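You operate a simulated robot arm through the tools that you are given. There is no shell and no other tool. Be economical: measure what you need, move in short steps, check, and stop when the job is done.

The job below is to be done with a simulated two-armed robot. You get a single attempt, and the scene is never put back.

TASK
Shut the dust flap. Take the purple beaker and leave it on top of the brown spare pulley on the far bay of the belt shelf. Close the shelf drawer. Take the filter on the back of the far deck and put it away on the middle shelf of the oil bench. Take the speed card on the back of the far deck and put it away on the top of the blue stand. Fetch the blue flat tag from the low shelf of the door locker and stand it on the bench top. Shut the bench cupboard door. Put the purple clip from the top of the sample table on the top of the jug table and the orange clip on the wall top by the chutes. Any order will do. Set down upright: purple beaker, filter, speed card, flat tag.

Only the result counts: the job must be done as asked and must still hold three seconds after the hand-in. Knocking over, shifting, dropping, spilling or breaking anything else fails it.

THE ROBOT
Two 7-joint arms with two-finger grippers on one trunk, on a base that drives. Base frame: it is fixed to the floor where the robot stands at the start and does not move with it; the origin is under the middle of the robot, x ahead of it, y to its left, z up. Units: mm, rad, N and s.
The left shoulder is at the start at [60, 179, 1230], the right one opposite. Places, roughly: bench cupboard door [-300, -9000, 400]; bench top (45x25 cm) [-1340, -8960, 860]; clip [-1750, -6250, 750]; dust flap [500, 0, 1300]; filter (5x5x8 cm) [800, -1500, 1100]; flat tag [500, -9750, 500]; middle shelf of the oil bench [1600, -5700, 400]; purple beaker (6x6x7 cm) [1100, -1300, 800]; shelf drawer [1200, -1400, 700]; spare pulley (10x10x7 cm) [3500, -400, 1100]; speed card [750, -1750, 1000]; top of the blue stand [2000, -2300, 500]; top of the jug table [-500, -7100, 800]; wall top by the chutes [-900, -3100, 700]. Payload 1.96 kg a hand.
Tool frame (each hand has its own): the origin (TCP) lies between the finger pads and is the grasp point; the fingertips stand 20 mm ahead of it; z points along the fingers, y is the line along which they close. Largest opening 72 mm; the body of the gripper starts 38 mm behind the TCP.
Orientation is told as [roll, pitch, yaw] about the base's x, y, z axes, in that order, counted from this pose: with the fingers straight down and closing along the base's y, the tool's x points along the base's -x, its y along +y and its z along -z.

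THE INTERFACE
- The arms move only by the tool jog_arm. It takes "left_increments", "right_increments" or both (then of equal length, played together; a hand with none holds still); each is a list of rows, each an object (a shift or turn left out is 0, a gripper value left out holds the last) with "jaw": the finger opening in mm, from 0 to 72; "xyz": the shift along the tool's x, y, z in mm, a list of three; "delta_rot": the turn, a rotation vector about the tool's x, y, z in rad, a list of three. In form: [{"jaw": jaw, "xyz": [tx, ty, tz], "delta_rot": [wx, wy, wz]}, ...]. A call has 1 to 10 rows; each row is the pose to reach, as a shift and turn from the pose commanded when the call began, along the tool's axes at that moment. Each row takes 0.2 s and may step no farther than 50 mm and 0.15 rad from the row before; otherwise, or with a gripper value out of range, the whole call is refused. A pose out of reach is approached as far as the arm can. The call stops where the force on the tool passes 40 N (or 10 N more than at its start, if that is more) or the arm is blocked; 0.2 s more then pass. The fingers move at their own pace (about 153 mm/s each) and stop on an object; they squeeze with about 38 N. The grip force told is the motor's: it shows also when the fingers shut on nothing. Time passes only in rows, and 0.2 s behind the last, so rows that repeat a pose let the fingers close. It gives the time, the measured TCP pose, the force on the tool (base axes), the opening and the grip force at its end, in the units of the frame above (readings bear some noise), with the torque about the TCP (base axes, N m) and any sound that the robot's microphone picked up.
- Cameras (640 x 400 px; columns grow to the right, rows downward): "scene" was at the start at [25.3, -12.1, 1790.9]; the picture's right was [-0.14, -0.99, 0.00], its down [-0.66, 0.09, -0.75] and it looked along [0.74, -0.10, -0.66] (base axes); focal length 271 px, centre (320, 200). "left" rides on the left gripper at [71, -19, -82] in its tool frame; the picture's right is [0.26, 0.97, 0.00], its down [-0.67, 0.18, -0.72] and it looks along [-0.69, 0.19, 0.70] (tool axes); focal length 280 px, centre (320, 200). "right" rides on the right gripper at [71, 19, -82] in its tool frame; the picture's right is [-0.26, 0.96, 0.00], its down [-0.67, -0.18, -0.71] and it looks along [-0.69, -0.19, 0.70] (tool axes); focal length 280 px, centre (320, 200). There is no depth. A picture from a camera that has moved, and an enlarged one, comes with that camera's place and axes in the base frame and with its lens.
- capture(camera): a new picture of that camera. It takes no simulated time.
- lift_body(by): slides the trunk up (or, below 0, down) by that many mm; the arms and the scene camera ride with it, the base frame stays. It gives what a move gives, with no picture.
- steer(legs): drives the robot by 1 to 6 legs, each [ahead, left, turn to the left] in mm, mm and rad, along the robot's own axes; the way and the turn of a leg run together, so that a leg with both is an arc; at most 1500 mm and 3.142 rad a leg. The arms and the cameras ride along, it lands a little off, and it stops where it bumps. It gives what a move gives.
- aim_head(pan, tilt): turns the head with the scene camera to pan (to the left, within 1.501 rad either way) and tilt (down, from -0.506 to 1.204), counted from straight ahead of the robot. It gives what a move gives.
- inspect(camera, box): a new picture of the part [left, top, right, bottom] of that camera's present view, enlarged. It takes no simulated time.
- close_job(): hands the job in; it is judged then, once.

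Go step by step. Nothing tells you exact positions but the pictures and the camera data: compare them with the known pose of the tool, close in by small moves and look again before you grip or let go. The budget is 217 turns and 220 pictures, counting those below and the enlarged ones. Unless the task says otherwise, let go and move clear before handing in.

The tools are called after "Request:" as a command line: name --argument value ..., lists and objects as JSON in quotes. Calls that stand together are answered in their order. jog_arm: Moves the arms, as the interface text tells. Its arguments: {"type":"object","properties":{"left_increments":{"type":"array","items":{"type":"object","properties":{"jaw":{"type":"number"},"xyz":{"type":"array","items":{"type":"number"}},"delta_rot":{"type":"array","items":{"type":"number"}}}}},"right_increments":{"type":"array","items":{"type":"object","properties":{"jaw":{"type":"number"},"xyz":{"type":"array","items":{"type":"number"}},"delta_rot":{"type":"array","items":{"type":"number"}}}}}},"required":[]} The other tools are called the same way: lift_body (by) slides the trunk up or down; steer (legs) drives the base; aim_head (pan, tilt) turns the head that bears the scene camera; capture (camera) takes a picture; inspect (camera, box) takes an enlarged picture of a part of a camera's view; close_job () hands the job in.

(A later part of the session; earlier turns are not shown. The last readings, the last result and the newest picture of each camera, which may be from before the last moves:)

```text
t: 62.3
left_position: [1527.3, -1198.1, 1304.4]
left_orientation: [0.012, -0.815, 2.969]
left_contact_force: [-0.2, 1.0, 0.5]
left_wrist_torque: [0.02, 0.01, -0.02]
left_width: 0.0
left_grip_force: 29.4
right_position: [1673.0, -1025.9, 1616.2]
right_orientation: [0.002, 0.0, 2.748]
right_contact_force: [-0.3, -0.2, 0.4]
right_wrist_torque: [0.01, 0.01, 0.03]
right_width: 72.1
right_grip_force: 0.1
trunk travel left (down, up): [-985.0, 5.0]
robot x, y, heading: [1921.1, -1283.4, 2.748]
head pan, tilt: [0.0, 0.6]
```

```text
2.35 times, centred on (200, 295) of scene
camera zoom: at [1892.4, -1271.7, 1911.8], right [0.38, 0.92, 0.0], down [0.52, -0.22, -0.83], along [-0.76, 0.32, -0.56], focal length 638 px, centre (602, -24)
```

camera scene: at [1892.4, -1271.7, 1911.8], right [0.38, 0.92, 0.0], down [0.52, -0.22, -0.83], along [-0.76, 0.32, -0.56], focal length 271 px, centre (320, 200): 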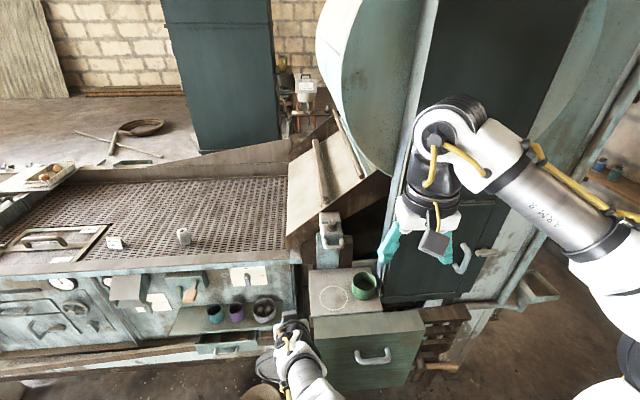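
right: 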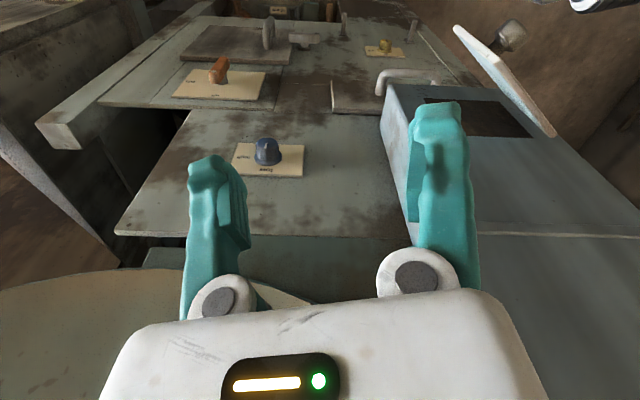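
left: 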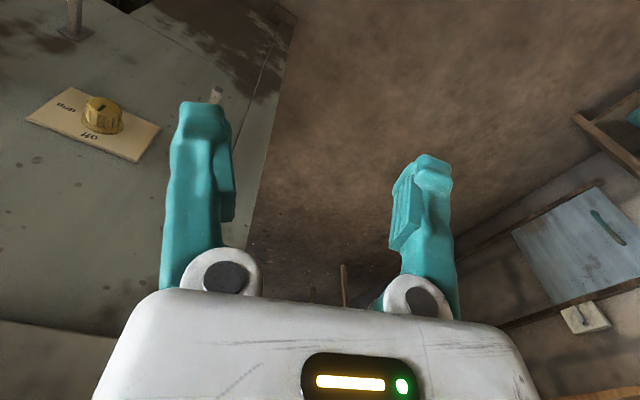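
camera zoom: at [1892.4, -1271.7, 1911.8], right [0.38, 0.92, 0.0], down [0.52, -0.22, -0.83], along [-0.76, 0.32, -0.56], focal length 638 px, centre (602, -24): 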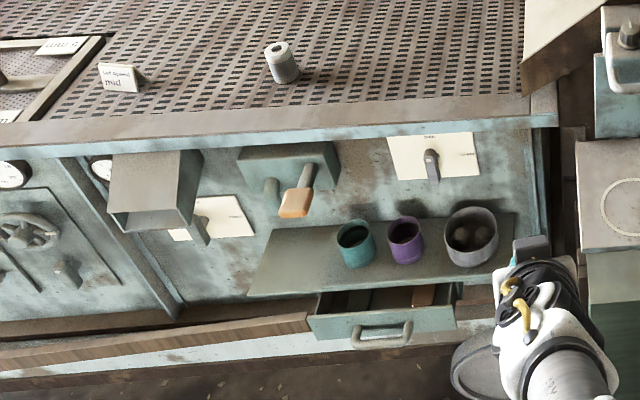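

I'll turn slightly to square up, and look down to see the bowl on the floor before approaching.

Request:
steer --legs '[[0, 0, 0.076]]'

Request:
aim_head --pan 0.1 --tilt 1.0

Request:
capture --camera "scene"

```text
t: 63.2
left_position: [1523.6, -1227.2, 1304.0]
left_orientation: [0.015, -0.815, 3.043]
left_contact_force: [-0.1, 0.4, -0.2]
left_wrist_torque: [0.02, 0.02, -0.01]
left_width: 0.1
left_grip_force: 29.8
right_position: [1656.3, -1043.5, 1617.0]
right_orientation: [0.001, -0.001, 2.826]
right_contact_force: [0.6, 0.9, 1.0]
right_wrist_torque: [-0.01, 0.02, 0.0]
right_width: 72.1
right_grip_force: 0.0
trunk travel left (down, up): [-985.0, 5.0]
robot x, y, heading: [1912.7, -1282.0, 2.83]
head pan, tilt: [0.0, 0.6]
```

```text
t: 64.0
left_position: [1522.9, -1228.2, 1303.9]
left_orientation: [0.014, -0.815, 3.044]
left_contact_force: [0.1, -0.2, -0.4]
left_wrist_torque: [0.0, -0.04, 0.02]
left_width: 0.2
left_grip_force: 29.6
right_position: [1654.2, -1044.8, 1616.8]
right_orientation: [0.001, 0.001, 2.826]
right_contact_force: [-0.9, 0.4, -0.2]
right_wrist_torque: [-0.02, 0.0, -0.01]
right_width: 72.3
right_grip_force: 0.0
trunk travel left (down, up): [-985.0, 5.0]
robot x, y, heading: [1914.7, -1285.1, 2.83]
head pan, tilt: [0.099, 1.0]
```

```text
184 pictures are left
camera scene: at [1907.2, -1286.6, 1879.8], right [0.21, 0.98, 0.0], down [0.82, -0.18, -0.54], along [-0.53, 0.12, -0.84], focal length 271 px, centre (320, 200)
```

scene: 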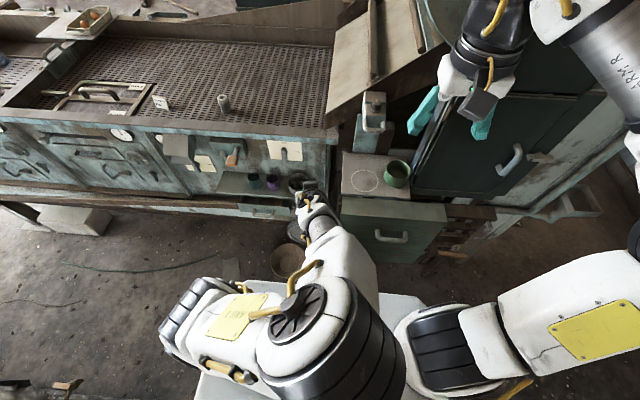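

The bowl is on the floor near the drawer, and my base seems large. I'll lower the trunk for work height, which also lets me triangulate the base edges.

Request:
lift_body --by -300

Request:
aim_head --pan 0.1 --tilt 1.0

Request:
capture --camera "scene"

Request:
aim_head --pan -0.9 --tilt 1.2

Request:
capture --camera "scene"

```text
t: 67.0
left_position: [1522.5, -1227.7, 1004.4]
left_orientation: [0.013, -0.815, 3.044]
left_contact_force: [-0.4, -0.2, 0.0]
left_wrist_torque: [-0.01, -0.01, -0.01]
left_width: 0.1
left_grip_force: 30.0
right_position: [1654.2, -1044.6, 1317.9]
right_orientation: [0.001, 0.0, 2.825]
right_contact_force: [0.0, -0.5, -0.1]
right_wrist_torque: [0.03, -0.01, -0.04]
right_width: 72.1
right_grip_force: 0.1
trunk travel left (down, up): [-685.0, 305.0]
robot x, y, heading: [1914.7, -1278.7, 2.829]
head pan, tilt: [0.099, 1.0]
```

```text
t: 67.6
left_position: [1523.7, -1228.6, 1004.2]
left_orientation: [0.015, -0.815, 3.043]
left_contact_force: [-0.7, 0.2, -0.4]
left_wrist_torque: [0.01, -0.01, 0.01]
left_width: 0.1
left_grip_force: 29.2
right_position: [1655.1, -1045.4, 1316.8]
right_orientation: [0.001, -0.001, 2.825]
right_contact_force: [0.5, -0.2, 0.0]
right_wrist_torque: [0.01, 0.0, 0.04]
right_width: 71.8
right_grip_force: 0.1
trunk travel left (down, up): [-685.0, 305.0]
robot x, y, heading: [1915.2, -1281.2, 2.826]
head pan, tilt: [0.099, 1.0]
```

```text
183 pictures are left
camera scene: at [1907.6, -1286.4, 1579.8], right [0.21, 0.98, 0.0], down [0.82, -0.18, -0.54], along [-0.53, 0.12, -0.84], focal length 271 px, centre (320, 200)
```

scene: 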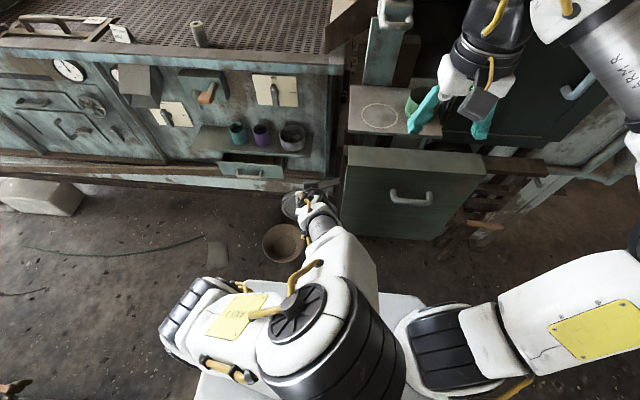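

```text
t: 68.9
left_position: [1523.1, -1228.9, 1004.2]
left_orientation: [0.013, -0.816, 3.042]
left_contact_force: [-0.4, -0.2, 0.0]
left_wrist_torque: [0.0, -0.03, -0.01]
left_width: 0.0
left_grip_force: 30.1
right_position: [1655.0, -1045.9, 1315.8]
right_orientation: [0.002, 0.0, 2.827]
right_contact_force: [0.0, -0.9, 0.1]
right_wrist_torque: [0.01, -0.02, -0.01]
right_width: 72.1
right_grip_force: 0.1
trunk travel left (down, up): [-685.0, 305.0]
robot x, y, heading: [1915.7, -1279.1, 2.829]
head pan, tilt: [-0.901, 1.201]
```

```text
182 pictures are left
camera scene: at [1956.1, -1248.9, 1567.2], right [0.94, 0.35, 0.0], down [0.33, -0.87, -0.36], along [-0.13, 0.34, -0.93], focal length 271 px, centre (320, 200)
```

scene: 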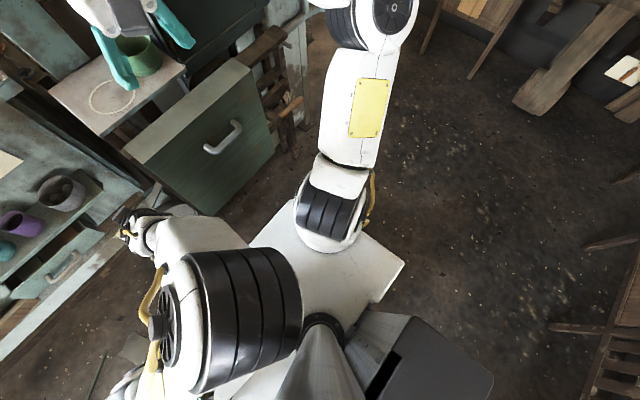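

The white plate proved to be the torso, so the base is smaller than I thought. Triangulation: drawer handle (1218,-1413,755), purple beaker (1116,-1336,850), filter (823,-1486,1051 base), card (750,-1768,1062 base). I move nearer, keeping off the bowl.

Request:
steer --legs '[[0, 200, 0], [170, 0, 0]]'

Request:
aim_head --pan 0.1 --tilt 0.8

Request:
capture --camera "scene"

Request:
capture --camera "left"

```text
t: 71.5
left_position: [1302.4, -1361.9, 1003.6]
left_orientation: [0.015, -0.813, 3.041]
left_contact_force: [-1.7, -0.2, 0.5]
left_wrist_torque: [-0.02, 0.02, -0.02]
left_width: 0.2
left_grip_force: 29.4
right_position: [1433.4, -1178.9, 1316.4]
right_orientation: [0.002, 0.001, 2.823]
right_contact_force: [-0.7, 0.1, 0.6]
right_wrist_torque: [-0.02, -0.01, -0.02]
right_width: 72.1
right_grip_force: 0.1
trunk travel left (down, up): [-685.0, 305.0]
robot x, y, heading: [1696.9, -1414.5, 2.818]
head pan, tilt: [-0.901, 1.201]
```

```text
t: 72.8
left_position: [1302.4, -1361.0, 1003.8]
left_orientation: [0.014, -0.815, 3.042]
left_contact_force: [-0.3, -0.1, 0.1]
left_wrist_torque: [0.02, 0.01, 0.01]
left_width: 0.0
left_grip_force: 30.3
right_position: [1434.6, -1179.3, 1316.6]
right_orientation: [0.001, 0.0, 2.825]
right_contact_force: [-0.1, 0.4, 0.1]
right_wrist_torque: [0.02, 0.01, 0.01]
right_width: 72.0
right_grip_force: 0.1
trunk travel left (down, up): [-685.0, 305.0]
robot x, y, heading: [1698.4, -1414.7, 2.827]
head pan, tilt: [0.099, 0.799]
```

```text
181 pictures are left
camera scene: at [1675.8, -1418.5, 1594.9], right [0.22, 0.98, 0.0], down [0.7, -0.16, -0.7], along [-0.68, 0.15, -0.72], focal length 271 px, centre (320, 200)
```

scene: 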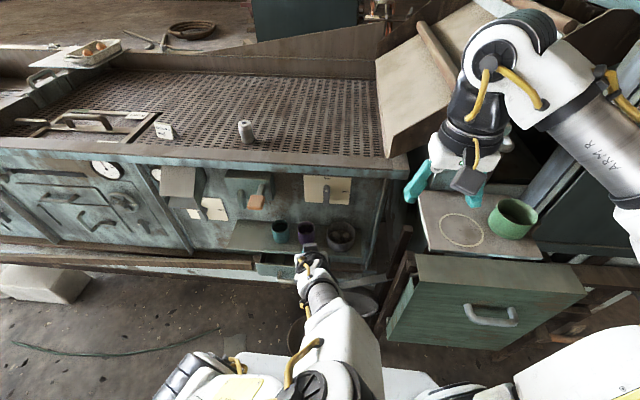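

```text
180 pictures are left
camera left: at [1411.7, -1352.4, 1008.9], right [0.09, -0.98, -0.18], down [0.04, -0.18, 0.98], along [-0.99, -0.1, 0.02], focal length 280 px, centre (320, 200)
```

left: 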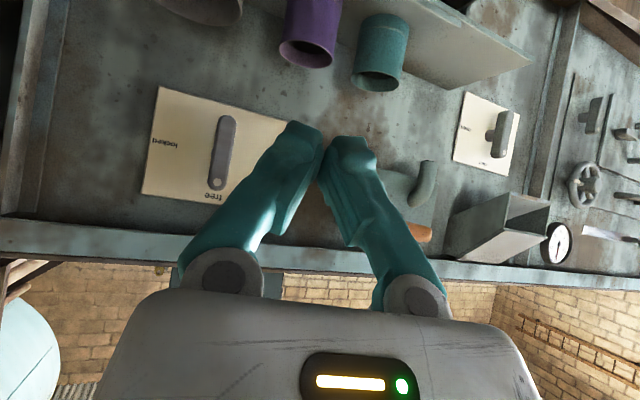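

The left hand is nicely lined up with the right part of the drawer front. I'll lower it to drawer height and flatten the tilt, standing off.

Request:
jog_arm --left_increments '[{"xyz": [33, 1, 27], "delta_rot": [0.04, -0.12, 0.037]}, {"xyz": [66, 2, 54], "delta_rot": [0.08, -0.24, 0.073]}, {"xyz": [100, 3, 80], "delta_rot": [0.118, -0.36, 0.11]}, {"xyz": [133, 3, 107], "delta_rot": [0.157, -0.485, 0.147]}, {"xyz": [166, 4, 134], "delta_rot": [0.157, -0.485, 0.147]}, {"xyz": [200, 4, 161], "delta_rot": [0.157, -0.485, 0.147]}]'

Request:
capture --camera "left"

Request:
aim_head --pan 0.1 --tilt 0.9

Request:
inspect --camera "scene" --box '[200, 120, 440, 320]'

```text
t: 73.8
left_position: [1279.1, -1337.5, 942.9]
left_orientation: [-0.501, -1.439, -2.908]
left_contact_force: [0.1, 0.4, -0.3]
left_wrist_torque: [-0.02, 0.01, 0.01]
left_width: 0.0
left_grip_force: 29.5
right_position: [1436.2, -1169.4, 1315.8]
right_orientation: [0.017, 0.003, 2.803]
right_contact_force: [-0.3, 0.4, 1.1]
right_wrist_torque: [-0.06, 0.02, 0.01]
right_width: 71.8
right_grip_force: 0.1
trunk travel left (down, up): [-685.0, 305.0]
robot x, y, heading: [1696.6, -1419.5, 2.822]
head pan, tilt: [0.099, 0.799]
stopped in row 4 (left hand): the arm was blocked; the commanded pose is now the measured one
```

```text
179 pictures are left
camera left: at [1370.9, -1338.3, 884.3], right [-0.22, -0.92, -0.32], down [0.55, -0.39, 0.74], along [-0.81, -0.02, 0.59], focal length 280 px, centre (320, 200)
```

left: 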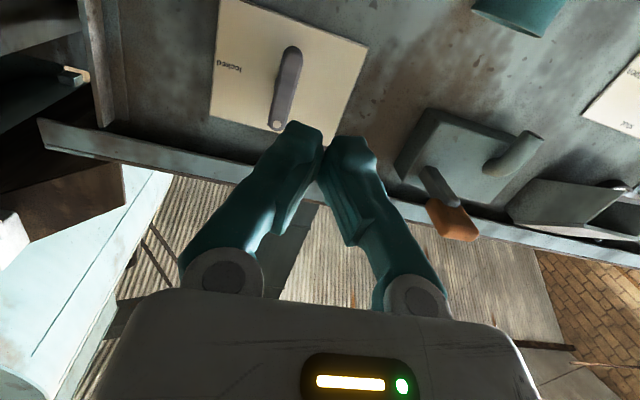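

```text
t: 74.5
left_position: [1278.1, -1335.2, 943.0]
left_orientation: [-0.542, -1.436, -2.87]
left_contact_force: [-0.3, -0.3, -0.2]
left_wrist_torque: [0.0, 0.0, -0.01]
left_width: 0.0
left_grip_force: 29.9
right_position: [1435.4, -1173.1, 1315.7]
right_orientation: [0.012, 0.003, 2.806]
right_contact_force: [0.0, 0.1, -0.6]
right_wrist_torque: [0.01, 0.01, 0.0]
right_width: 71.8
right_grip_force: 0.1
trunk travel left (down, up): [-685.0, 305.0]
robot x, y, heading: [1695.6, -1416.8, 2.815]
head pan, tilt: [0.099, 0.901]
```

```text
2.00 times, centred on (320, 220) of scene
camera zoom: at [1680.6, -1420.1, 1587.0], right [0.22, 0.98, 0.0], down [0.77, -0.17, -0.62], along [-0.61, 0.13, -0.78], focal length 542 px, centre (320, 160)
```

zoom: 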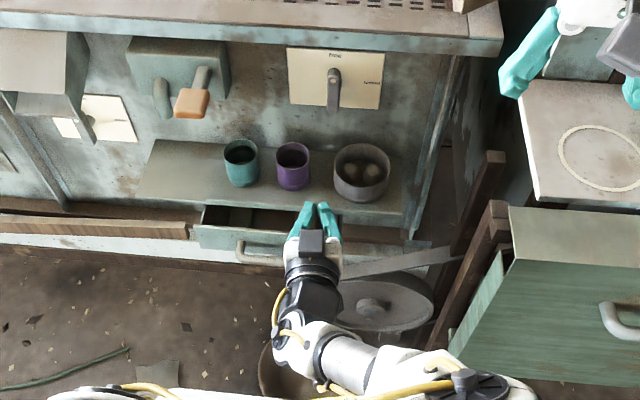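

The left arm got blocked in an awkward elbow configuration. I'll undo that and bring the left hand back to a fingers-down pose to recover a good elbow posture.

Request:
jog_arm --left_increments '[{"xyz": [-15, 0, -35], "delta_rot": [-0.04, 0.12, -0.037]}, {"xyz": [-30, 0, -60], "delta_rot": [-0.08, 0.24, -0.073]}, {"xyz": [-50, 0, -75], "delta_rot": [-0.118, 0.36, -0.11]}, {"xyz": [-80, 0, -80], "delta_rot": [-0.157, 0.485, -0.147]}]'

Request:
jog_arm --left_increments '[{"xyz": [0, 0, -10], "delta_rot": [0, 0.14, 0]}, {"xyz": [0, 0, -20], "delta_rot": [0, 0.28, 0]}, {"xyz": [0, 0, -20], "delta_rot": [0, 0.42, 0]}, {"xyz": [0, 0, -20], "delta_rot": [0, 0.56, 0]}, {"xyz": [0, 0, -20], "delta_rot": [0, 0.7, 0]}, {"xyz": [0, 0, -20], "delta_rot": [0, 0.8, 0]}]'

Request:
capture --camera "scene"

```text
t: 75.5
left_position: [1328.0, -1332.6, 1027.6]
left_orientation: [-0.234, -0.931, -3.016]
left_contact_force: [-0.6, -0.6, 0.2]
left_wrist_torque: [0.06, -0.01, -0.02]
left_width: 0.1
left_grip_force: 29.3
left hand out of reach, approached as far as the arm can: row 2, 3, 4
right_position: [1434.8, -1175.5, 1316.5]
right_orientation: [0.011, 0.003, 2.805]
right_contact_force: [-0.3, -0.7, 0.2]
right_wrist_torque: [0.09, -0.01, -0.01]
right_width: 72.1
right_grip_force: 0.1
trunk travel left (down, up): [-685.0, 305.0]
robot x, y, heading: [1694.7, -1414.9, 2.821]
head pan, tilt: [0.099, 0.901]
```

```text
t: 76.9
left_position: [1341.6, -1330.7, 1041.4]
left_orientation: [-0.142, -0.146, 3.097]
left_contact_force: [-0.9, -0.4, -0.4]
left_wrist_torque: [0.03, -0.02, 0.01]
left_width: 0.0
left_grip_force: 29.9
right_position: [1434.1, -1175.4, 1315.9]
right_orientation: [0.01, 0.005, 2.807]
right_contact_force: [0.4, -0.2, 0.6]
right_wrist_torque: [0.03, -0.03, -0.04]
right_width: 71.7
right_grip_force: 0.1
trunk travel left (down, up): [-685.0, 305.0]
robot x, y, heading: [1696.3, -1419.4, 2.822]
head pan, tilt: [0.099, 0.901]
```

```text
177 pictures are left
camera scene: at [1677.7, -1421.4, 1587.0], right [0.22, 0.98, 0.0], down [0.77, -0.17, -0.62], along [-0.6, 0.13, -0.78], focal length 271 px, centre (320, 200)
```

scene: 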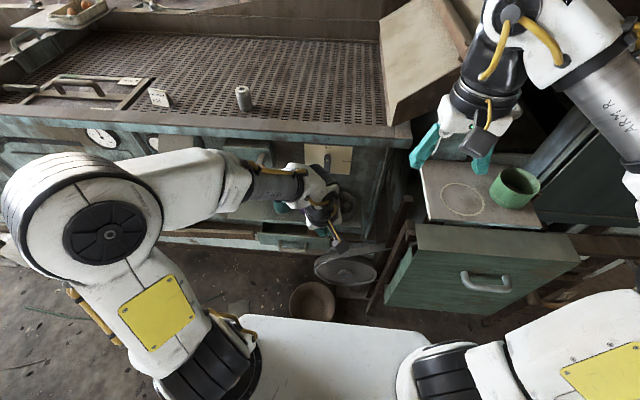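

Elbow posture is good again. I'll square the left hand orientation first.

Request:
jog_arm --left_increments '[{"delta_rot": [-0.047, 0.05, 0.092]}, {"delta_rot": [-0.095, 0.1, 0.184]}, {"delta_rot": [-0.142, 0.146, 0.275]}]'

```text
t: 77.7
left_position: [1353.9, -1347.7, 1053.2]
left_orientation: [0.028, -0.017, 2.813]
left_contact_force: [0.3, -0.1, -0.2]
left_wrist_torque: [0.04, -0.01, 0.01]
left_width: 0.0
left_grip_force: 29.4
left hand out of reach, approached as far as the arm can: row 1, 2, 3
right_position: [1436.0, -1172.2, 1316.2]
right_orientation: [0.013, 0.004, 2.806]
right_contact_force: [0.6, 0.0, -0.3]
right_wrist_torque: [0.0, -0.02, -0.02]
right_width: 71.8
right_grip_force: 0.1
trunk travel left (down, up): [-685.0, 305.0]
robot x, y, heading: [1697.0, -1420.0, 2.818]
head pan, tilt: [0.099, 0.901]
```

Now lower to drawer level and tilt the fingers forward.

Request:
jog_arm --left_increments '[{"xyz": [0, 10, 48]}, {"xyz": [0, 22, 95]}, {"xyz": [0, 22, 142]}, {"xyz": [0, 22, 190]}, {"xyz": [-10, 22, 235], "delta_rot": [0, -0.14, 0]}, {"xyz": [-20, 22, 260], "delta_rot": [0, -0.28, 0]}, {"xyz": [-30, 22, 275], "delta_rot": [0, -0.42, 0]}, {"xyz": [-40, 22, 285], "delta_rot": [0, -0.55, 0]}]'

Request:
inspect --camera "scene" --box '[200, 120, 440, 320]'

Request:
capture --camera "left"

```text
t: 79.5
left_position: [1234.0, -1529.6, 959.8]
left_orientation: [0.027, -0.564, 2.811]
left_contact_force: [0.0, -0.3, 0.3]
left_wrist_torque: [0.03, -0.03, 0.01]
left_width: 0.0
left_grip_force: 28.6
left hand out of reach, approached as far as the arm can: row 1, 2, 3, 4, 5, 6, 7, 8
right_position: [1434.7, -1174.0, 1315.7]
right_orientation: [0.013, 0.003, 2.806]
right_contact_force: [0.1, 0.3, -0.4]
right_wrist_torque: [0.03, 0.01, 0.0]
right_width: 71.8
right_grip_force: 0.1
trunk travel left (down, up): [-685.0, 305.0]
robot x, y, heading: [1693.7, -1417.9, 2.831]
head pan, tilt: [0.099, 0.901]
```

```text
2.00 times, centred on (320, 220) of scene
camera zoom: at [1679.7, -1421.0, 1587.0], right [0.22, 0.98, 0.0], down [0.77, -0.17, -0.62], along [-0.61, 0.13, -0.78], focal length 542 px, centre (320, 160)
```

zoom: 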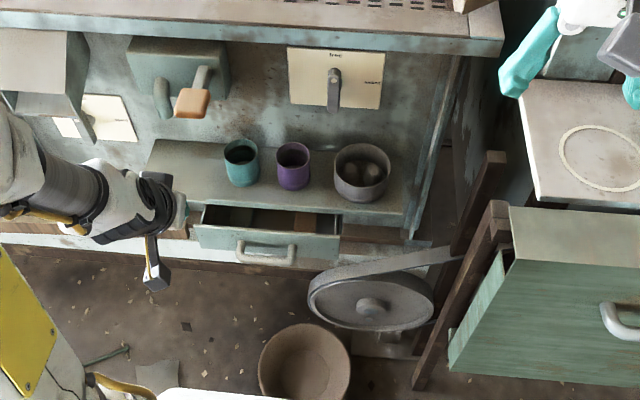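

```text
175 pictures are left
camera left: at [1339.0, -1544.3, 990.1], right [-0.09, -0.99, -0.12], down [-0.23, -0.1, 0.97], along [-0.97, 0.11, -0.22], focal length 280 px, centre (320, 200)
```

left: 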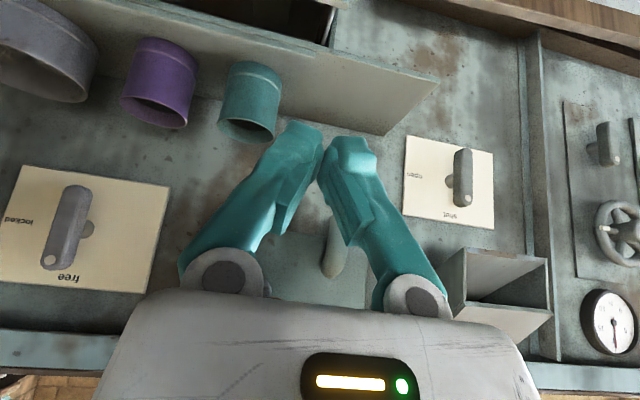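

The hand slid outward because it cannot fold that close in front of the chest; it now hangs above the drawer's left part, which works as well. I'll descend there.

Request:
jog_arm --left_increments '[{"xyz": [25, -5, 38]}, {"xyz": [53, -10, 75]}, {"xyz": [80, -15, 112]}, {"xyz": [110, -20, 152]}]'

Request:
inspect --camera "scene" --box '[200, 120, 440, 320]'

Request:
capture --camera "left"

```text
refused: row 4 steps farther than a row can; nothing moved
```

```text
2.00 times, centred on (320, 220) of scene
camera zoom: at [1679.7, -1421.0, 1587.0], right [0.22, 0.98, 0.0], down [0.77, -0.17, -0.62], along [-0.61, 0.13, -0.78], focal length 542 px, centre (320, 160)
```

zoom: 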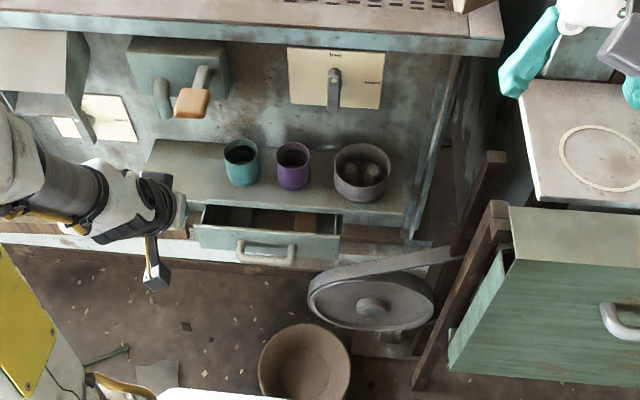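

```text
173 pictures are left
camera left: at [1339.0, -1544.3, 990.1], right [-0.09, -0.99, -0.12], down [-0.23, -0.1, 0.97], along [-0.97, 0.11, -0.22], focal length 280 px, centre (320, 200)
```

left: 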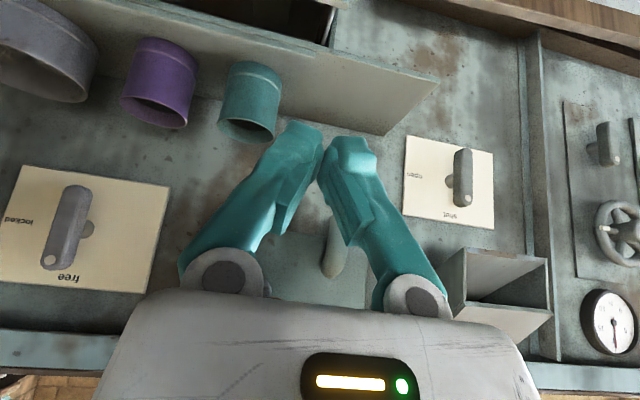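

Same view; the last row was too long a step. I'll use smaller rows.

Request:
jog_arm --left_increments '[{"xyz": [22, -5, 32]}, {"xyz": [44, -10, 62]}, {"xyz": [66, -15, 93]}, {"xyz": [88, -18, 124]}, {"xyz": [110, -20, 152]}]'

Request:
inspect --camera "scene" --box '[200, 120, 440, 320]'

Request:
capture --camera "left"

```text
t: 80.7
left_position: [1250.1, -1533.2, 948.3]
left_orientation: [0.036, -0.565, 2.797]
left_contact_force: [0.1, -0.1, -0.2]
left_wrist_torque: [0.05, 0.03, -0.03]
left_width: 0.1
left_grip_force: 29.4
left hand out of reach, approached as far as the arm can: row 1, 2, 3, 4, 5
right_position: [1434.5, -1172.5, 1315.3]
right_orientation: [0.013, 0.004, 2.805]
right_contact_force: [-0.5, -0.5, -0.5]
right_wrist_torque: [-0.01, 0.0, -0.01]
right_width: 71.6
right_grip_force: 0.0
trunk travel left (down, up): [-685.0, 305.0]
robot x, y, heading: [1695.1, -1412.8, 2.823]
head pan, tilt: [0.099, 0.901]
```

```text
2.00 times, centred on (320, 220) of scene
camera zoom: at [1680.6, -1419.8, 1587.0], right [0.22, 0.98, 0.0], down [0.77, -0.17, -0.62], along [-0.61, 0.13, -0.78], focal length 542 px, centre (320, 160)
```

zoom: 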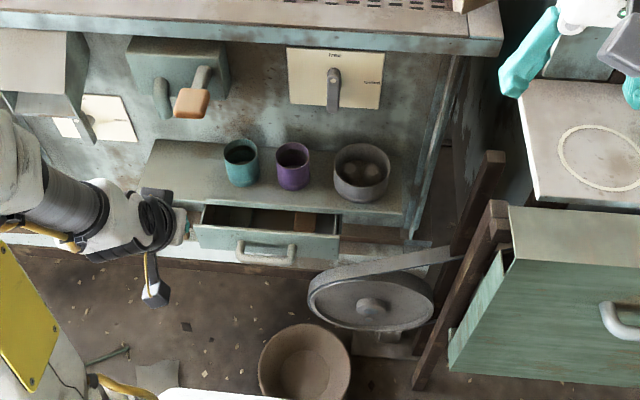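

```text
171 pictures are left
camera left: at [1355.1, -1547.9, 978.4], right [-0.1, -0.99, -0.11], down [-0.23, -0.09, 0.97], along [-0.97, 0.12, -0.21], focal length 280 px, centre (320, 200)
```

left: 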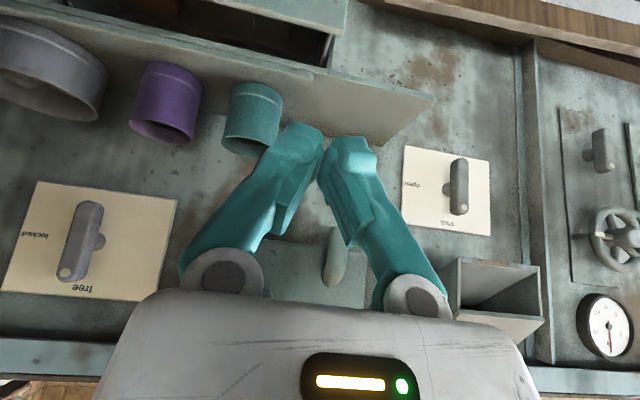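

The arm won't fold downward from here, so I'll lower the trunk instead.

Request:
lift_body --by -183

Request:
capture --camera "scene"

Request:
capture --camera "left"

```text
t: 82.7
left_position: [1250.0, -1532.9, 766.0]
left_orientation: [0.035, -0.564, 2.797]
left_contact_force: [-0.3, -0.3, -0.1]
left_wrist_torque: [0.01, -0.02, 0.0]
left_width: 0.2
left_grip_force: 29.6
right_position: [1435.8, -1172.3, 1133.1]
right_orientation: [0.012, 0.002, 2.807]
right_contact_force: [0.3, 0.4, -0.5]
right_wrist_torque: [0.02, 0.01, -0.01]
right_width: 72.0
right_grip_force: 0.1
trunk travel left (down, up): [-502.0, 488.0]
robot x, y, heading: [1696.8, -1413.8, 2.824]
head pan, tilt: [0.099, 0.901]
```

```text
170 pictures are left
camera scene: at [1680.7, -1419.8, 1404.1], right [0.22, 0.98, 0.0], down [0.77, -0.17, -0.62], along [-0.61, 0.13, -0.78], focal length 271 px, centre (320, 200)
```

scene: 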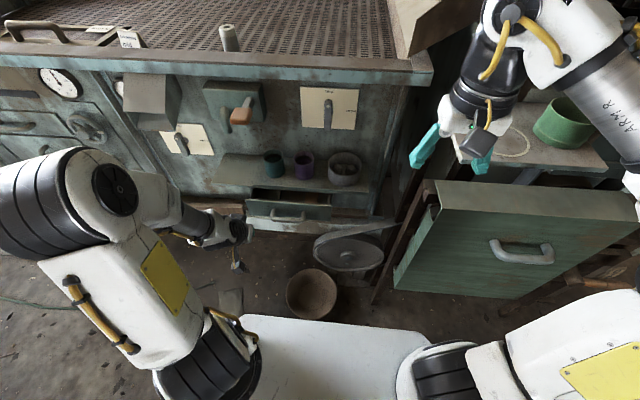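

```text
169 pictures are left
camera left: at [1355.2, -1547.9, 795.5], right [-0.1, -0.99, -0.11], down [-0.23, -0.09, 0.97], along [-0.97, 0.12, -0.21], focal length 280 px, centre (320, 200)
```

left: 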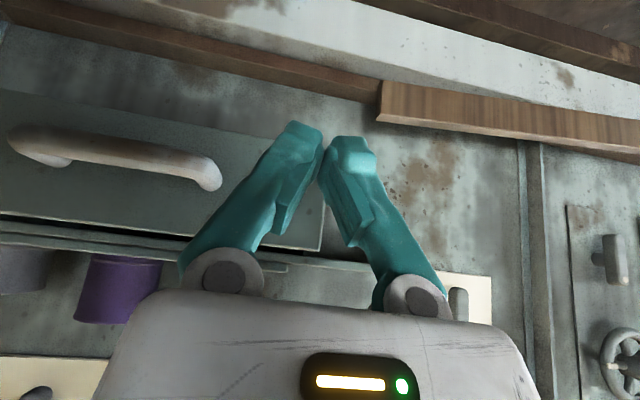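

The fingers are at the drawer's left edge; I'll shift the base 40 mm to the right, then extend.

Request:
steer --legs '[[0, -42, 0]]'

Request:
jog_arm --left_increments '[{"xyz": [-21, 0, 13]}, {"xyz": [-42, 0, 26]}, {"xyz": [-55, 0, 35]}]'

Request:
capture --camera "left"

```text
t: 83.6
left_position: [1263.9, -1491.9, 765.5]
left_orientation: [0.038, -0.564, 2.793]
left_contact_force: [0.7, -0.2, 0.0]
left_wrist_torque: [-0.03, 0.01, 0.02]
left_width: 0.2
left_grip_force: 29.7
right_position: [1449.6, -1131.2, 1133.4]
right_orientation: [0.014, 0.003, 2.804]
right_contact_force: [-0.4, 1.0, 0.5]
right_wrist_torque: [-0.02, 0.0, 0.03]
right_width: 71.8
right_grip_force: 0.0
trunk travel left (down, up): [-502.0, 488.0]
robot x, y, heading: [1709.8, -1375.2, 2.823]
head pan, tilt: [0.099, 0.901]
```

```text
t: 84.4
left_position: [1219.5, -1493.4, 789.5]
left_orientation: [0.033, -0.567, 2.795]
left_contact_force: [0.2, 0.3, 0.5]
left_wrist_torque: [0.02, -0.01, -0.03]
left_width: 0.1
left_grip_force: 30.0
left hand out of reach, approached as far as the arm can: row 1, 2, 3
right_position: [1448.4, -1132.8, 1132.7]
right_orientation: [0.013, 0.003, 2.805]
right_contact_force: [-0.5, -0.4, -0.4]
right_wrist_torque: [0.0, -0.02, 0.03]
right_width: 72.0
right_grip_force: 0.0
trunk travel left (down, up): [-502.0, 488.0]
robot x, y, heading: [1711.4, -1378.9, 2.824]
head pan, tilt: [0.099, 0.901]
```

```text
168 pictures are left
camera left: at [1325.2, -1507.4, 819.9], right [-0.1, -0.99, -0.11], down [-0.23, -0.09, 0.97], along [-0.97, 0.13, -0.21], focal length 280 px, centre (320, 200)
```

left: 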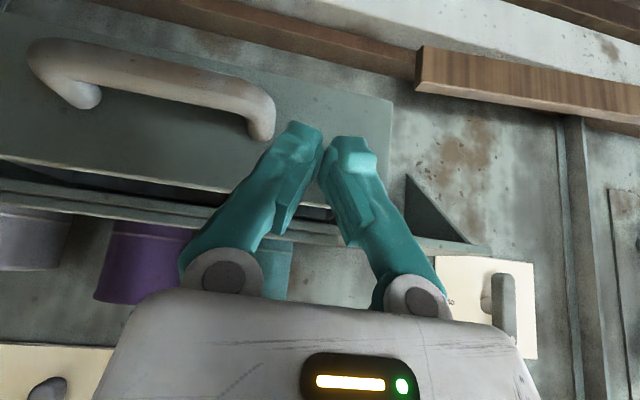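

The limit is folding too close: the wrist must stay farther from the shoulder. I'll back the base 170 mm and reach further with the arm.

Request:
steer --legs '[[-170, 0, 0]]'

Request:
jog_arm --left_increments '[{"xyz": [-20, 0, 42]}, {"xyz": [-50, 0, 70]}, {"xyz": [-85, 0, 93]}, {"xyz": [-120, 0, 115]}]'

Request:
capture --camera "left"

```text
t: 85.9
left_position: [1382.7, -1546.0, 789.6]
left_orientation: [0.034, -0.567, 2.794]
left_contact_force: [0.7, -0.2, -0.3]
left_wrist_torque: [0.03, 0.03, 0.01]
left_width: 0.0
left_grip_force: 29.4
right_position: [1610.9, -1186.1, 1133.6]
right_orientation: [0.012, 0.005, 2.804]
right_contact_force: [0.6, 0.5, 0.2]
right_wrist_torque: [0.01, 0.01, -0.01]
right_width: 72.0
right_grip_force: 0.0
trunk travel left (down, up): [-502.0, 488.0]
robot x, y, heading: [1872.0, -1426.8, 2.824]
head pan, tilt: [0.099, 0.901]
```

```text
t: 86.9
left_position: [1323.8, -1549.8, 840.9]
left_orientation: [0.036, -0.567, 2.794]
left_contact_force: [-0.1, -0.2, -0.5]
left_wrist_torque: [0.01, 0.01, 0.0]
left_width: 0.0
left_grip_force: 29.3
left hand out of reach, approached as far as the arm can: row 1, 2, 3, 4
right_position: [1609.1, -1185.6, 1132.9]
right_orientation: [0.011, 0.002, 2.805]
right_contact_force: [0.0, 0.6, 0.4]
right_wrist_torque: [0.01, 0.0, 0.0]
right_width: 71.6
right_grip_force: 0.0
trunk travel left (down, up): [-502.0, 488.0]
robot x, y, heading: [1870.2, -1433.1, 2.827]
head pan, tilt: [0.099, 0.901]
```

```text
167 pictures are left
camera left: at [1427.5, -1564.5, 871.2], right [-0.1, -0.99, -0.11], down [-0.22, -0.09, 0.97], along [-0.97, 0.13, -0.21], focal length 280 px, centre (320, 200)
```

left: 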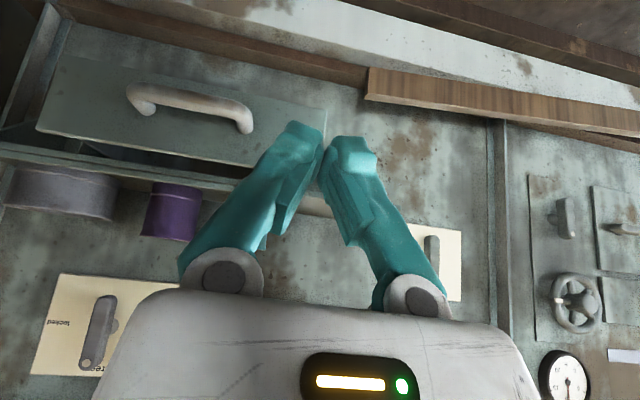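

The arm reaches farther only when its hand is near shoulder height, so I lower the trunk more and extend again.

Request:
lift_body --by -160

Request:
jog_arm --left_increments '[{"xyz": [-10, 0, -45]}, {"xyz": [-20, 0, -75]}, {"xyz": [-60, 0, -50]}, {"xyz": [-100, 0, -25]}]'

Request:
capture --camera "left"

```text
t: 88.7
left_position: [1323.5, -1549.5, 681.0]
left_orientation: [0.035, -0.568, 2.794]
left_contact_force: [-0.3, 0.4, 0.3]
left_wrist_torque: [0.02, 0.03, 0.0]
left_width: 0.0
left_grip_force: 29.7
right_position: [1610.0, -1186.1, 973.9]
right_orientation: [0.013, 0.004, 2.805]
right_contact_force: [-0.1, 0.0, -0.1]
right_wrist_torque: [0.01, -0.03, -0.02]
right_width: 72.2
right_grip_force: 0.0
trunk travel left (down, up): [-342.0, 648.0]
robot x, y, heading: [1872.7, -1429.4, 2.821]
head pan, tilt: [0.099, 0.901]
```

```text
t: 89.7
left_position: [1273.9, -1529.8, 765.6]
left_orientation: [0.037, -0.567, 2.795]
left_contact_force: [-0.5, -0.6, 0.0]
left_wrist_torque: [-0.02, -0.01, 0.04]
left_width: 0.1
left_grip_force: 29.9
left hand out of reach, approached as far as the arm can: row 4
right_position: [1611.1, -1184.6, 973.0]
right_orientation: [0.014, 0.002, 2.804]
right_contact_force: [0.4, -0.3, -0.1]
right_wrist_torque: [0.0, 0.03, 0.05]
right_width: 72.2
right_grip_force: 0.2
trunk travel left (down, up): [-342.0, 648.0]
robot x, y, heading: [1871.6, -1430.0, 2.827]
head pan, tilt: [0.099, 0.901]
```

```text
166 pictures are left
camera left: at [1379.0, -1544.0, 795.1], right [-0.1, -0.99, -0.11], down [-0.22, -0.09, 0.97], along [-0.97, 0.12, -0.21], focal length 280 px, centre (320, 200)
```

left: 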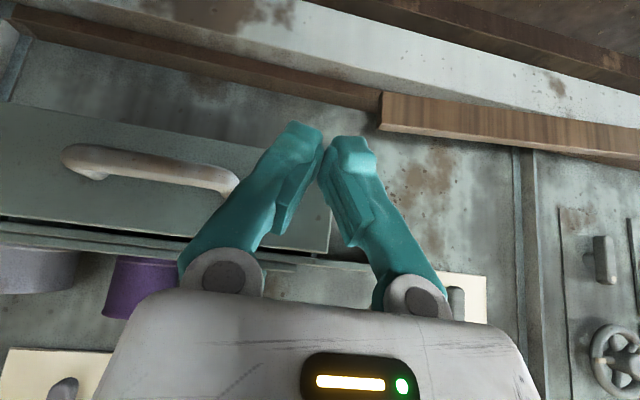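

Reach is good now. I'll lower slightly, then drive forward gently to push the drawer.

Request:
jog_arm --left_increments '[{"xyz": [10, 0, 16]}]'

Request:
steer --legs '[[95, 0, 0]]'

Request:
capture --camera "left"

Request:
inspect --camera "scene" --box '[180, 60, 420, 260]'

```text
t: 90.1
left_position: [1280.6, -1530.3, 749.8]
left_orientation: [0.033, -0.568, 2.793]
left_contact_force: [-0.3, -0.5, 0.1]
left_wrist_torque: [-0.01, 0.03, 0.0]
left_width: 0.1
left_grip_force: 29.7
left hand out of reach, approached as far as the arm can: row 1
right_position: [1609.5, -1185.8, 971.5]
right_orientation: [0.011, 0.005, 2.804]
right_contact_force: [1.2, 0.5, 0.3]
right_wrist_torque: [-0.02, -0.03, -0.01]
right_width: 71.9
right_grip_force: 0.0
trunk travel left (down, up): [-342.0, 648.0]
robot x, y, heading: [1871.3, -1428.6, 2.821]
head pan, tilt: [0.099, 0.901]
```

```text
t: 91.2
left_position: [1189.4, -1502.8, 748.5]
left_orientation: [0.035, -0.566, 2.798]
left_contact_force: [0.8, 0.4, 0.0]
left_wrist_torque: [-0.01, -0.01, -0.02]
left_width: 0.0
left_grip_force: 29.4
right_position: [1519.4, -1156.3, 973.7]
right_orientation: [0.012, 0.004, 2.809]
right_contact_force: [-0.5, -1.2, 0.1]
right_wrist_torque: [-0.02, -0.03, 0.01]
right_width: 72.3
right_grip_force: 0.0
trunk travel left (down, up): [-342.0, 648.0]
robot x, y, heading: [1781.3, -1400.1, 2.83]
head pan, tilt: [0.099, 0.901]
```

```text
165 pictures are left
camera left: at [1295.4, -1517.0, 778.9], right [-0.1, -0.99, -0.11], down [-0.23, -0.09, 0.97], along [-0.97, 0.12, -0.21], focal length 280 px, centre (320, 200)
```

left: 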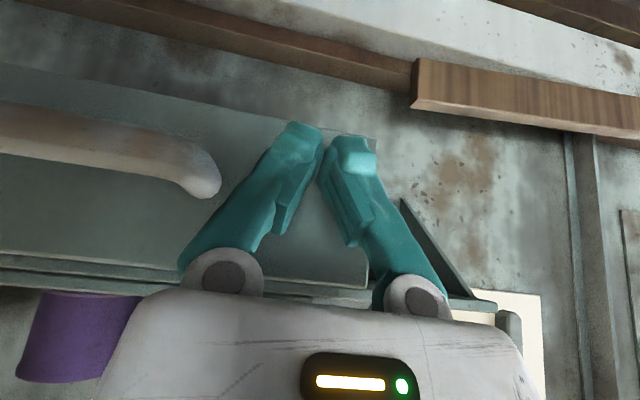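

```text
2.00 times, centred on (300, 160) of scene
camera zoom: at [1764.1, -1403.6, 1244.0], right [0.21, 0.98, 0.0], down [0.77, -0.17, -0.62], along [-0.61, 0.13, -0.78], focal length 542 px, centre (360, 280)
```

zoom: 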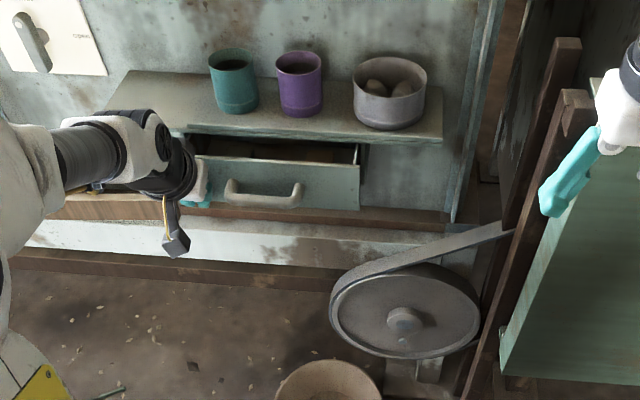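

The tips are near the plate's lower edge; I'll raise slightly and tilt a bit flatter before pushing.

Request:
jog_arm --left_increments '[{"xyz": [-4, 0, -12], "delta_rot": [0, -0.12, 0]}, {"xyz": [-4, 0, -18], "delta_rot": [0, -0.24, 0]}, {"xyz": [-4, 0, -20], "delta_rot": [0, -0.34, 0]}]'

Request:
steer --legs '[[50, 0, 0]]'

Request:
capture --camera "left"

Request:
inspect --camera "scene" --box '[180, 60, 420, 260]'

```text
t: 92.0
left_position: [1198.5, -1505.1, 769.3]
left_orientation: [0.048, -0.908, 2.778]
left_contact_force: [-0.3, -0.3, -0.4]
left_wrist_torque: [0.02, 0.01, 0.0]
left_width: 0.0
left_grip_force: 29.6
right_position: [1518.6, -1157.8, 972.5]
right_orientation: [0.011, 0.003, 2.807]
right_contact_force: [0.4, 1.2, 1.2]
right_wrist_torque: [0.02, 0.04, -0.02]
right_width: 71.9
right_grip_force: 0.1
trunk travel left (down, up): [-342.0, 648.0]
robot x, y, heading: [1775.9, -1401.2, 2.822]
head pan, tilt: [0.099, 0.901]
```

```text
t: 92.9
left_position: [1149.7, -1489.7, 766.6]
left_orientation: [0.048, -0.906, 2.78]
left_contact_force: [-0.4, 0.3, 0.0]
left_wrist_torque: [-0.01, 0.0, -0.02]
left_width: 0.0
left_grip_force: 29.8
right_position: [1472.8, -1141.8, 973.2]
right_orientation: [0.013, 0.006, 2.808]
right_contact_force: [-1.1, 0.0, -0.1]
right_wrist_torque: [0.02, 0.01, -0.02]
right_width: 72.1
right_grip_force: 0.0
trunk travel left (down, up): [-342.0, 648.0]
robot x, y, heading: [1735.8, -1387.0, 2.823]
head pan, tilt: [0.099, 0.901]
```

```text
163 pictures are left
camera left: at [1259.1, -1506.0, 761.1], right [-0.16, -0.97, -0.18], down [0.09, -0.19, 0.98], along [-0.98, 0.14, 0.12], focal length 280 px, centre (320, 200)
```

left: 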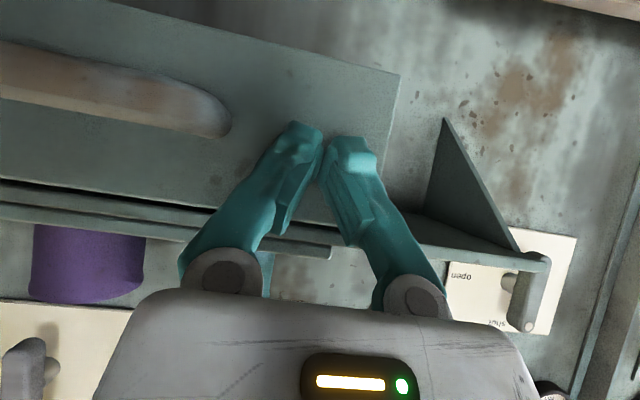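

```text
2.00 times, centred on (300, 160) of scene
camera zoom: at [1717.0, -1388.2, 1244.0], right [0.21, 0.98, 0.0], down [0.77, -0.17, -0.62], along [-0.61, 0.13, -0.78], focal length 542 px, centre (360, 280)
```

zoom: 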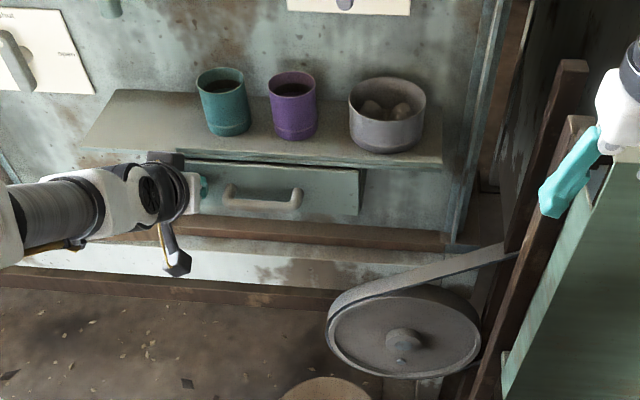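

The drawer is being pushed in. I'll continue in small steps.

Request:
steer --legs '[[35, 0, 0]]'

Request:
inspect --camera "scene" --box '[180, 60, 420, 260]'

Request:
capture --camera "left"

```text
t: 93.8
left_position: [1138.8, -1486.9, 764.0]
left_orientation: [0.042, -0.894, 2.785]
left_contact_force: [16.7, -2.9, 5.5]
left_wrist_torque: [0.03, 0.03, -0.04]
left_width: 6.2
left_grip_force: 29.9
right_position: [1456.5, -1136.6, 974.9]
right_orientation: [0.012, 0.001, 2.811]
right_contact_force: [0.5, -0.5, -0.7]
right_wrist_torque: [-0.01, -0.02, -0.02]
right_width: 72.0
right_grip_force: 0.0
trunk travel left (down, up): [-342.0, 648.0]
robot x, y, heading: [1717.4, -1380.2, 2.832]
head pan, tilt: [0.099, 0.901]
stopped in leg 1: the force on the tool passed its limit at 211 N (the readings are from after the stop); the commanded pose is now the measured one
```

```text
2.00 times, centred on (300, 160) of scene
camera zoom: at [1704.1, -1383.4, 1244.0], right [0.21, 0.98, 0.0], down [0.76, -0.17, -0.62], along [-0.61, 0.13, -0.78], focal length 542 px, centre (360, 280)
```

zoom: 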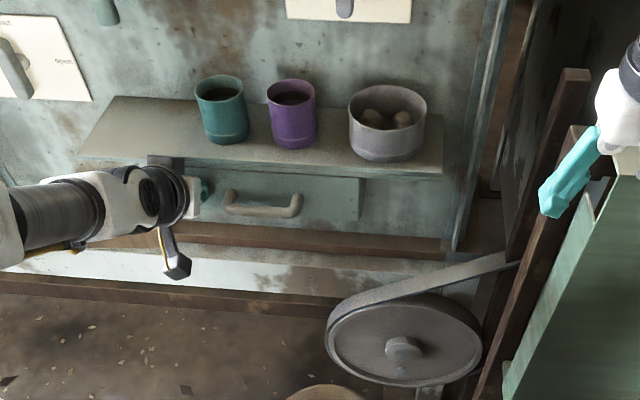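

```text
160 pictures are left
camera left: at [1248.0, -1502.9, 760.3], right [-0.15, -0.97, -0.18], down [0.08, -0.19, 0.98], along [-0.99, 0.14, 0.11], focal length 280 px, centre (320, 200)
```

left: 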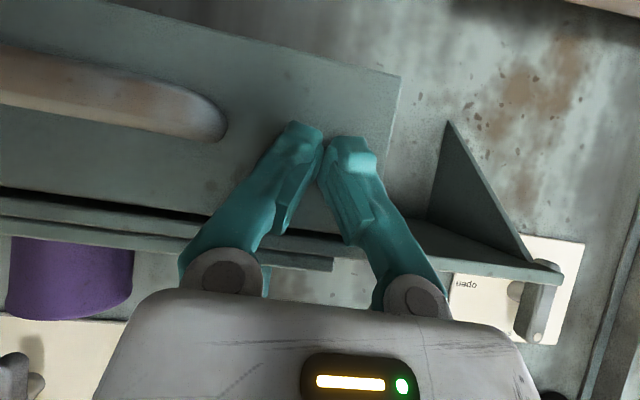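

A firm stop, likely the drawer fully closed. I'll back off and verify.

Request:
steer --legs '[[-150, 0, 0]]'

Request:
capture --camera "left"

Request:
inspect --camera "scene" --box '[180, 60, 420, 260]'

```text
t: 95.2
left_position: [1280.1, -1534.0, 764.7]
left_orientation: [0.042, -0.895, 2.786]
left_contact_force: [0.3, 0.0, 0.2]
left_wrist_torque: [-0.01, -0.03, 0.03]
left_width: 0.0
left_grip_force: 29.9
right_position: [1599.2, -1183.8, 973.2]
right_orientation: [0.012, 0.004, 2.81]
right_contact_force: [-0.1, -0.4, 0.4]
right_wrist_torque: [-0.01, 0.01, -0.01]
right_width: 72.1
right_grip_force: 0.0
trunk travel left (down, up): [-342.0, 648.0]
robot x, y, heading: [1858.4, -1427.7, 2.826]
head pan, tilt: [0.099, 0.901]
```

```text
159 pictures are left
camera left: at [1389.6, -1549.5, 760.0], right [-0.15, -0.97, -0.18], down [0.08, -0.19, 0.98], along [-0.99, 0.13, 0.11], focal length 280 px, centre (320, 200)
```

left: 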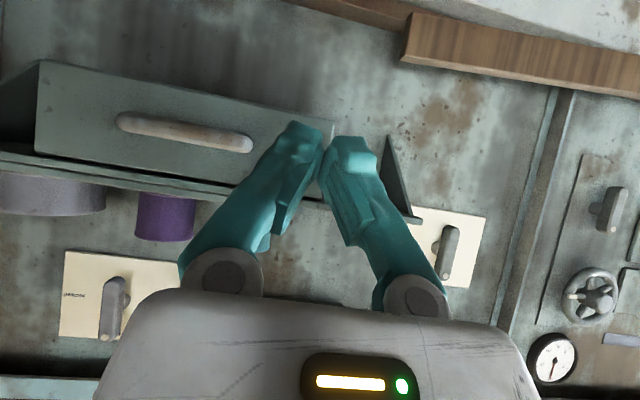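

```text
2.00 times, centred on (300, 160) of scene
camera zoom: at [1845.3, -1429.8, 1244.0], right [0.21, 0.98, 0.0], down [0.77, -0.17, -0.62], along [-0.61, 0.13, -0.78], focal length 542 px, centre (360, 280)
```

zoom: 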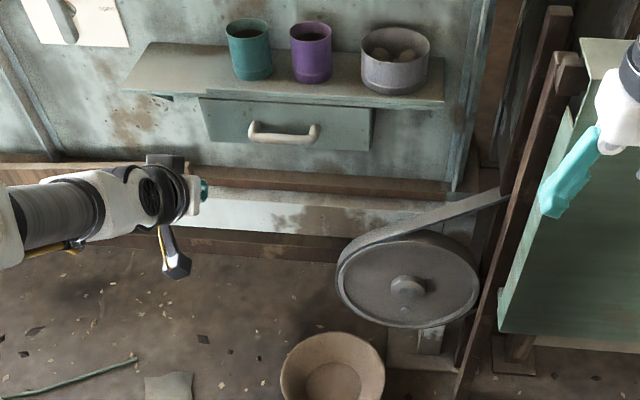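

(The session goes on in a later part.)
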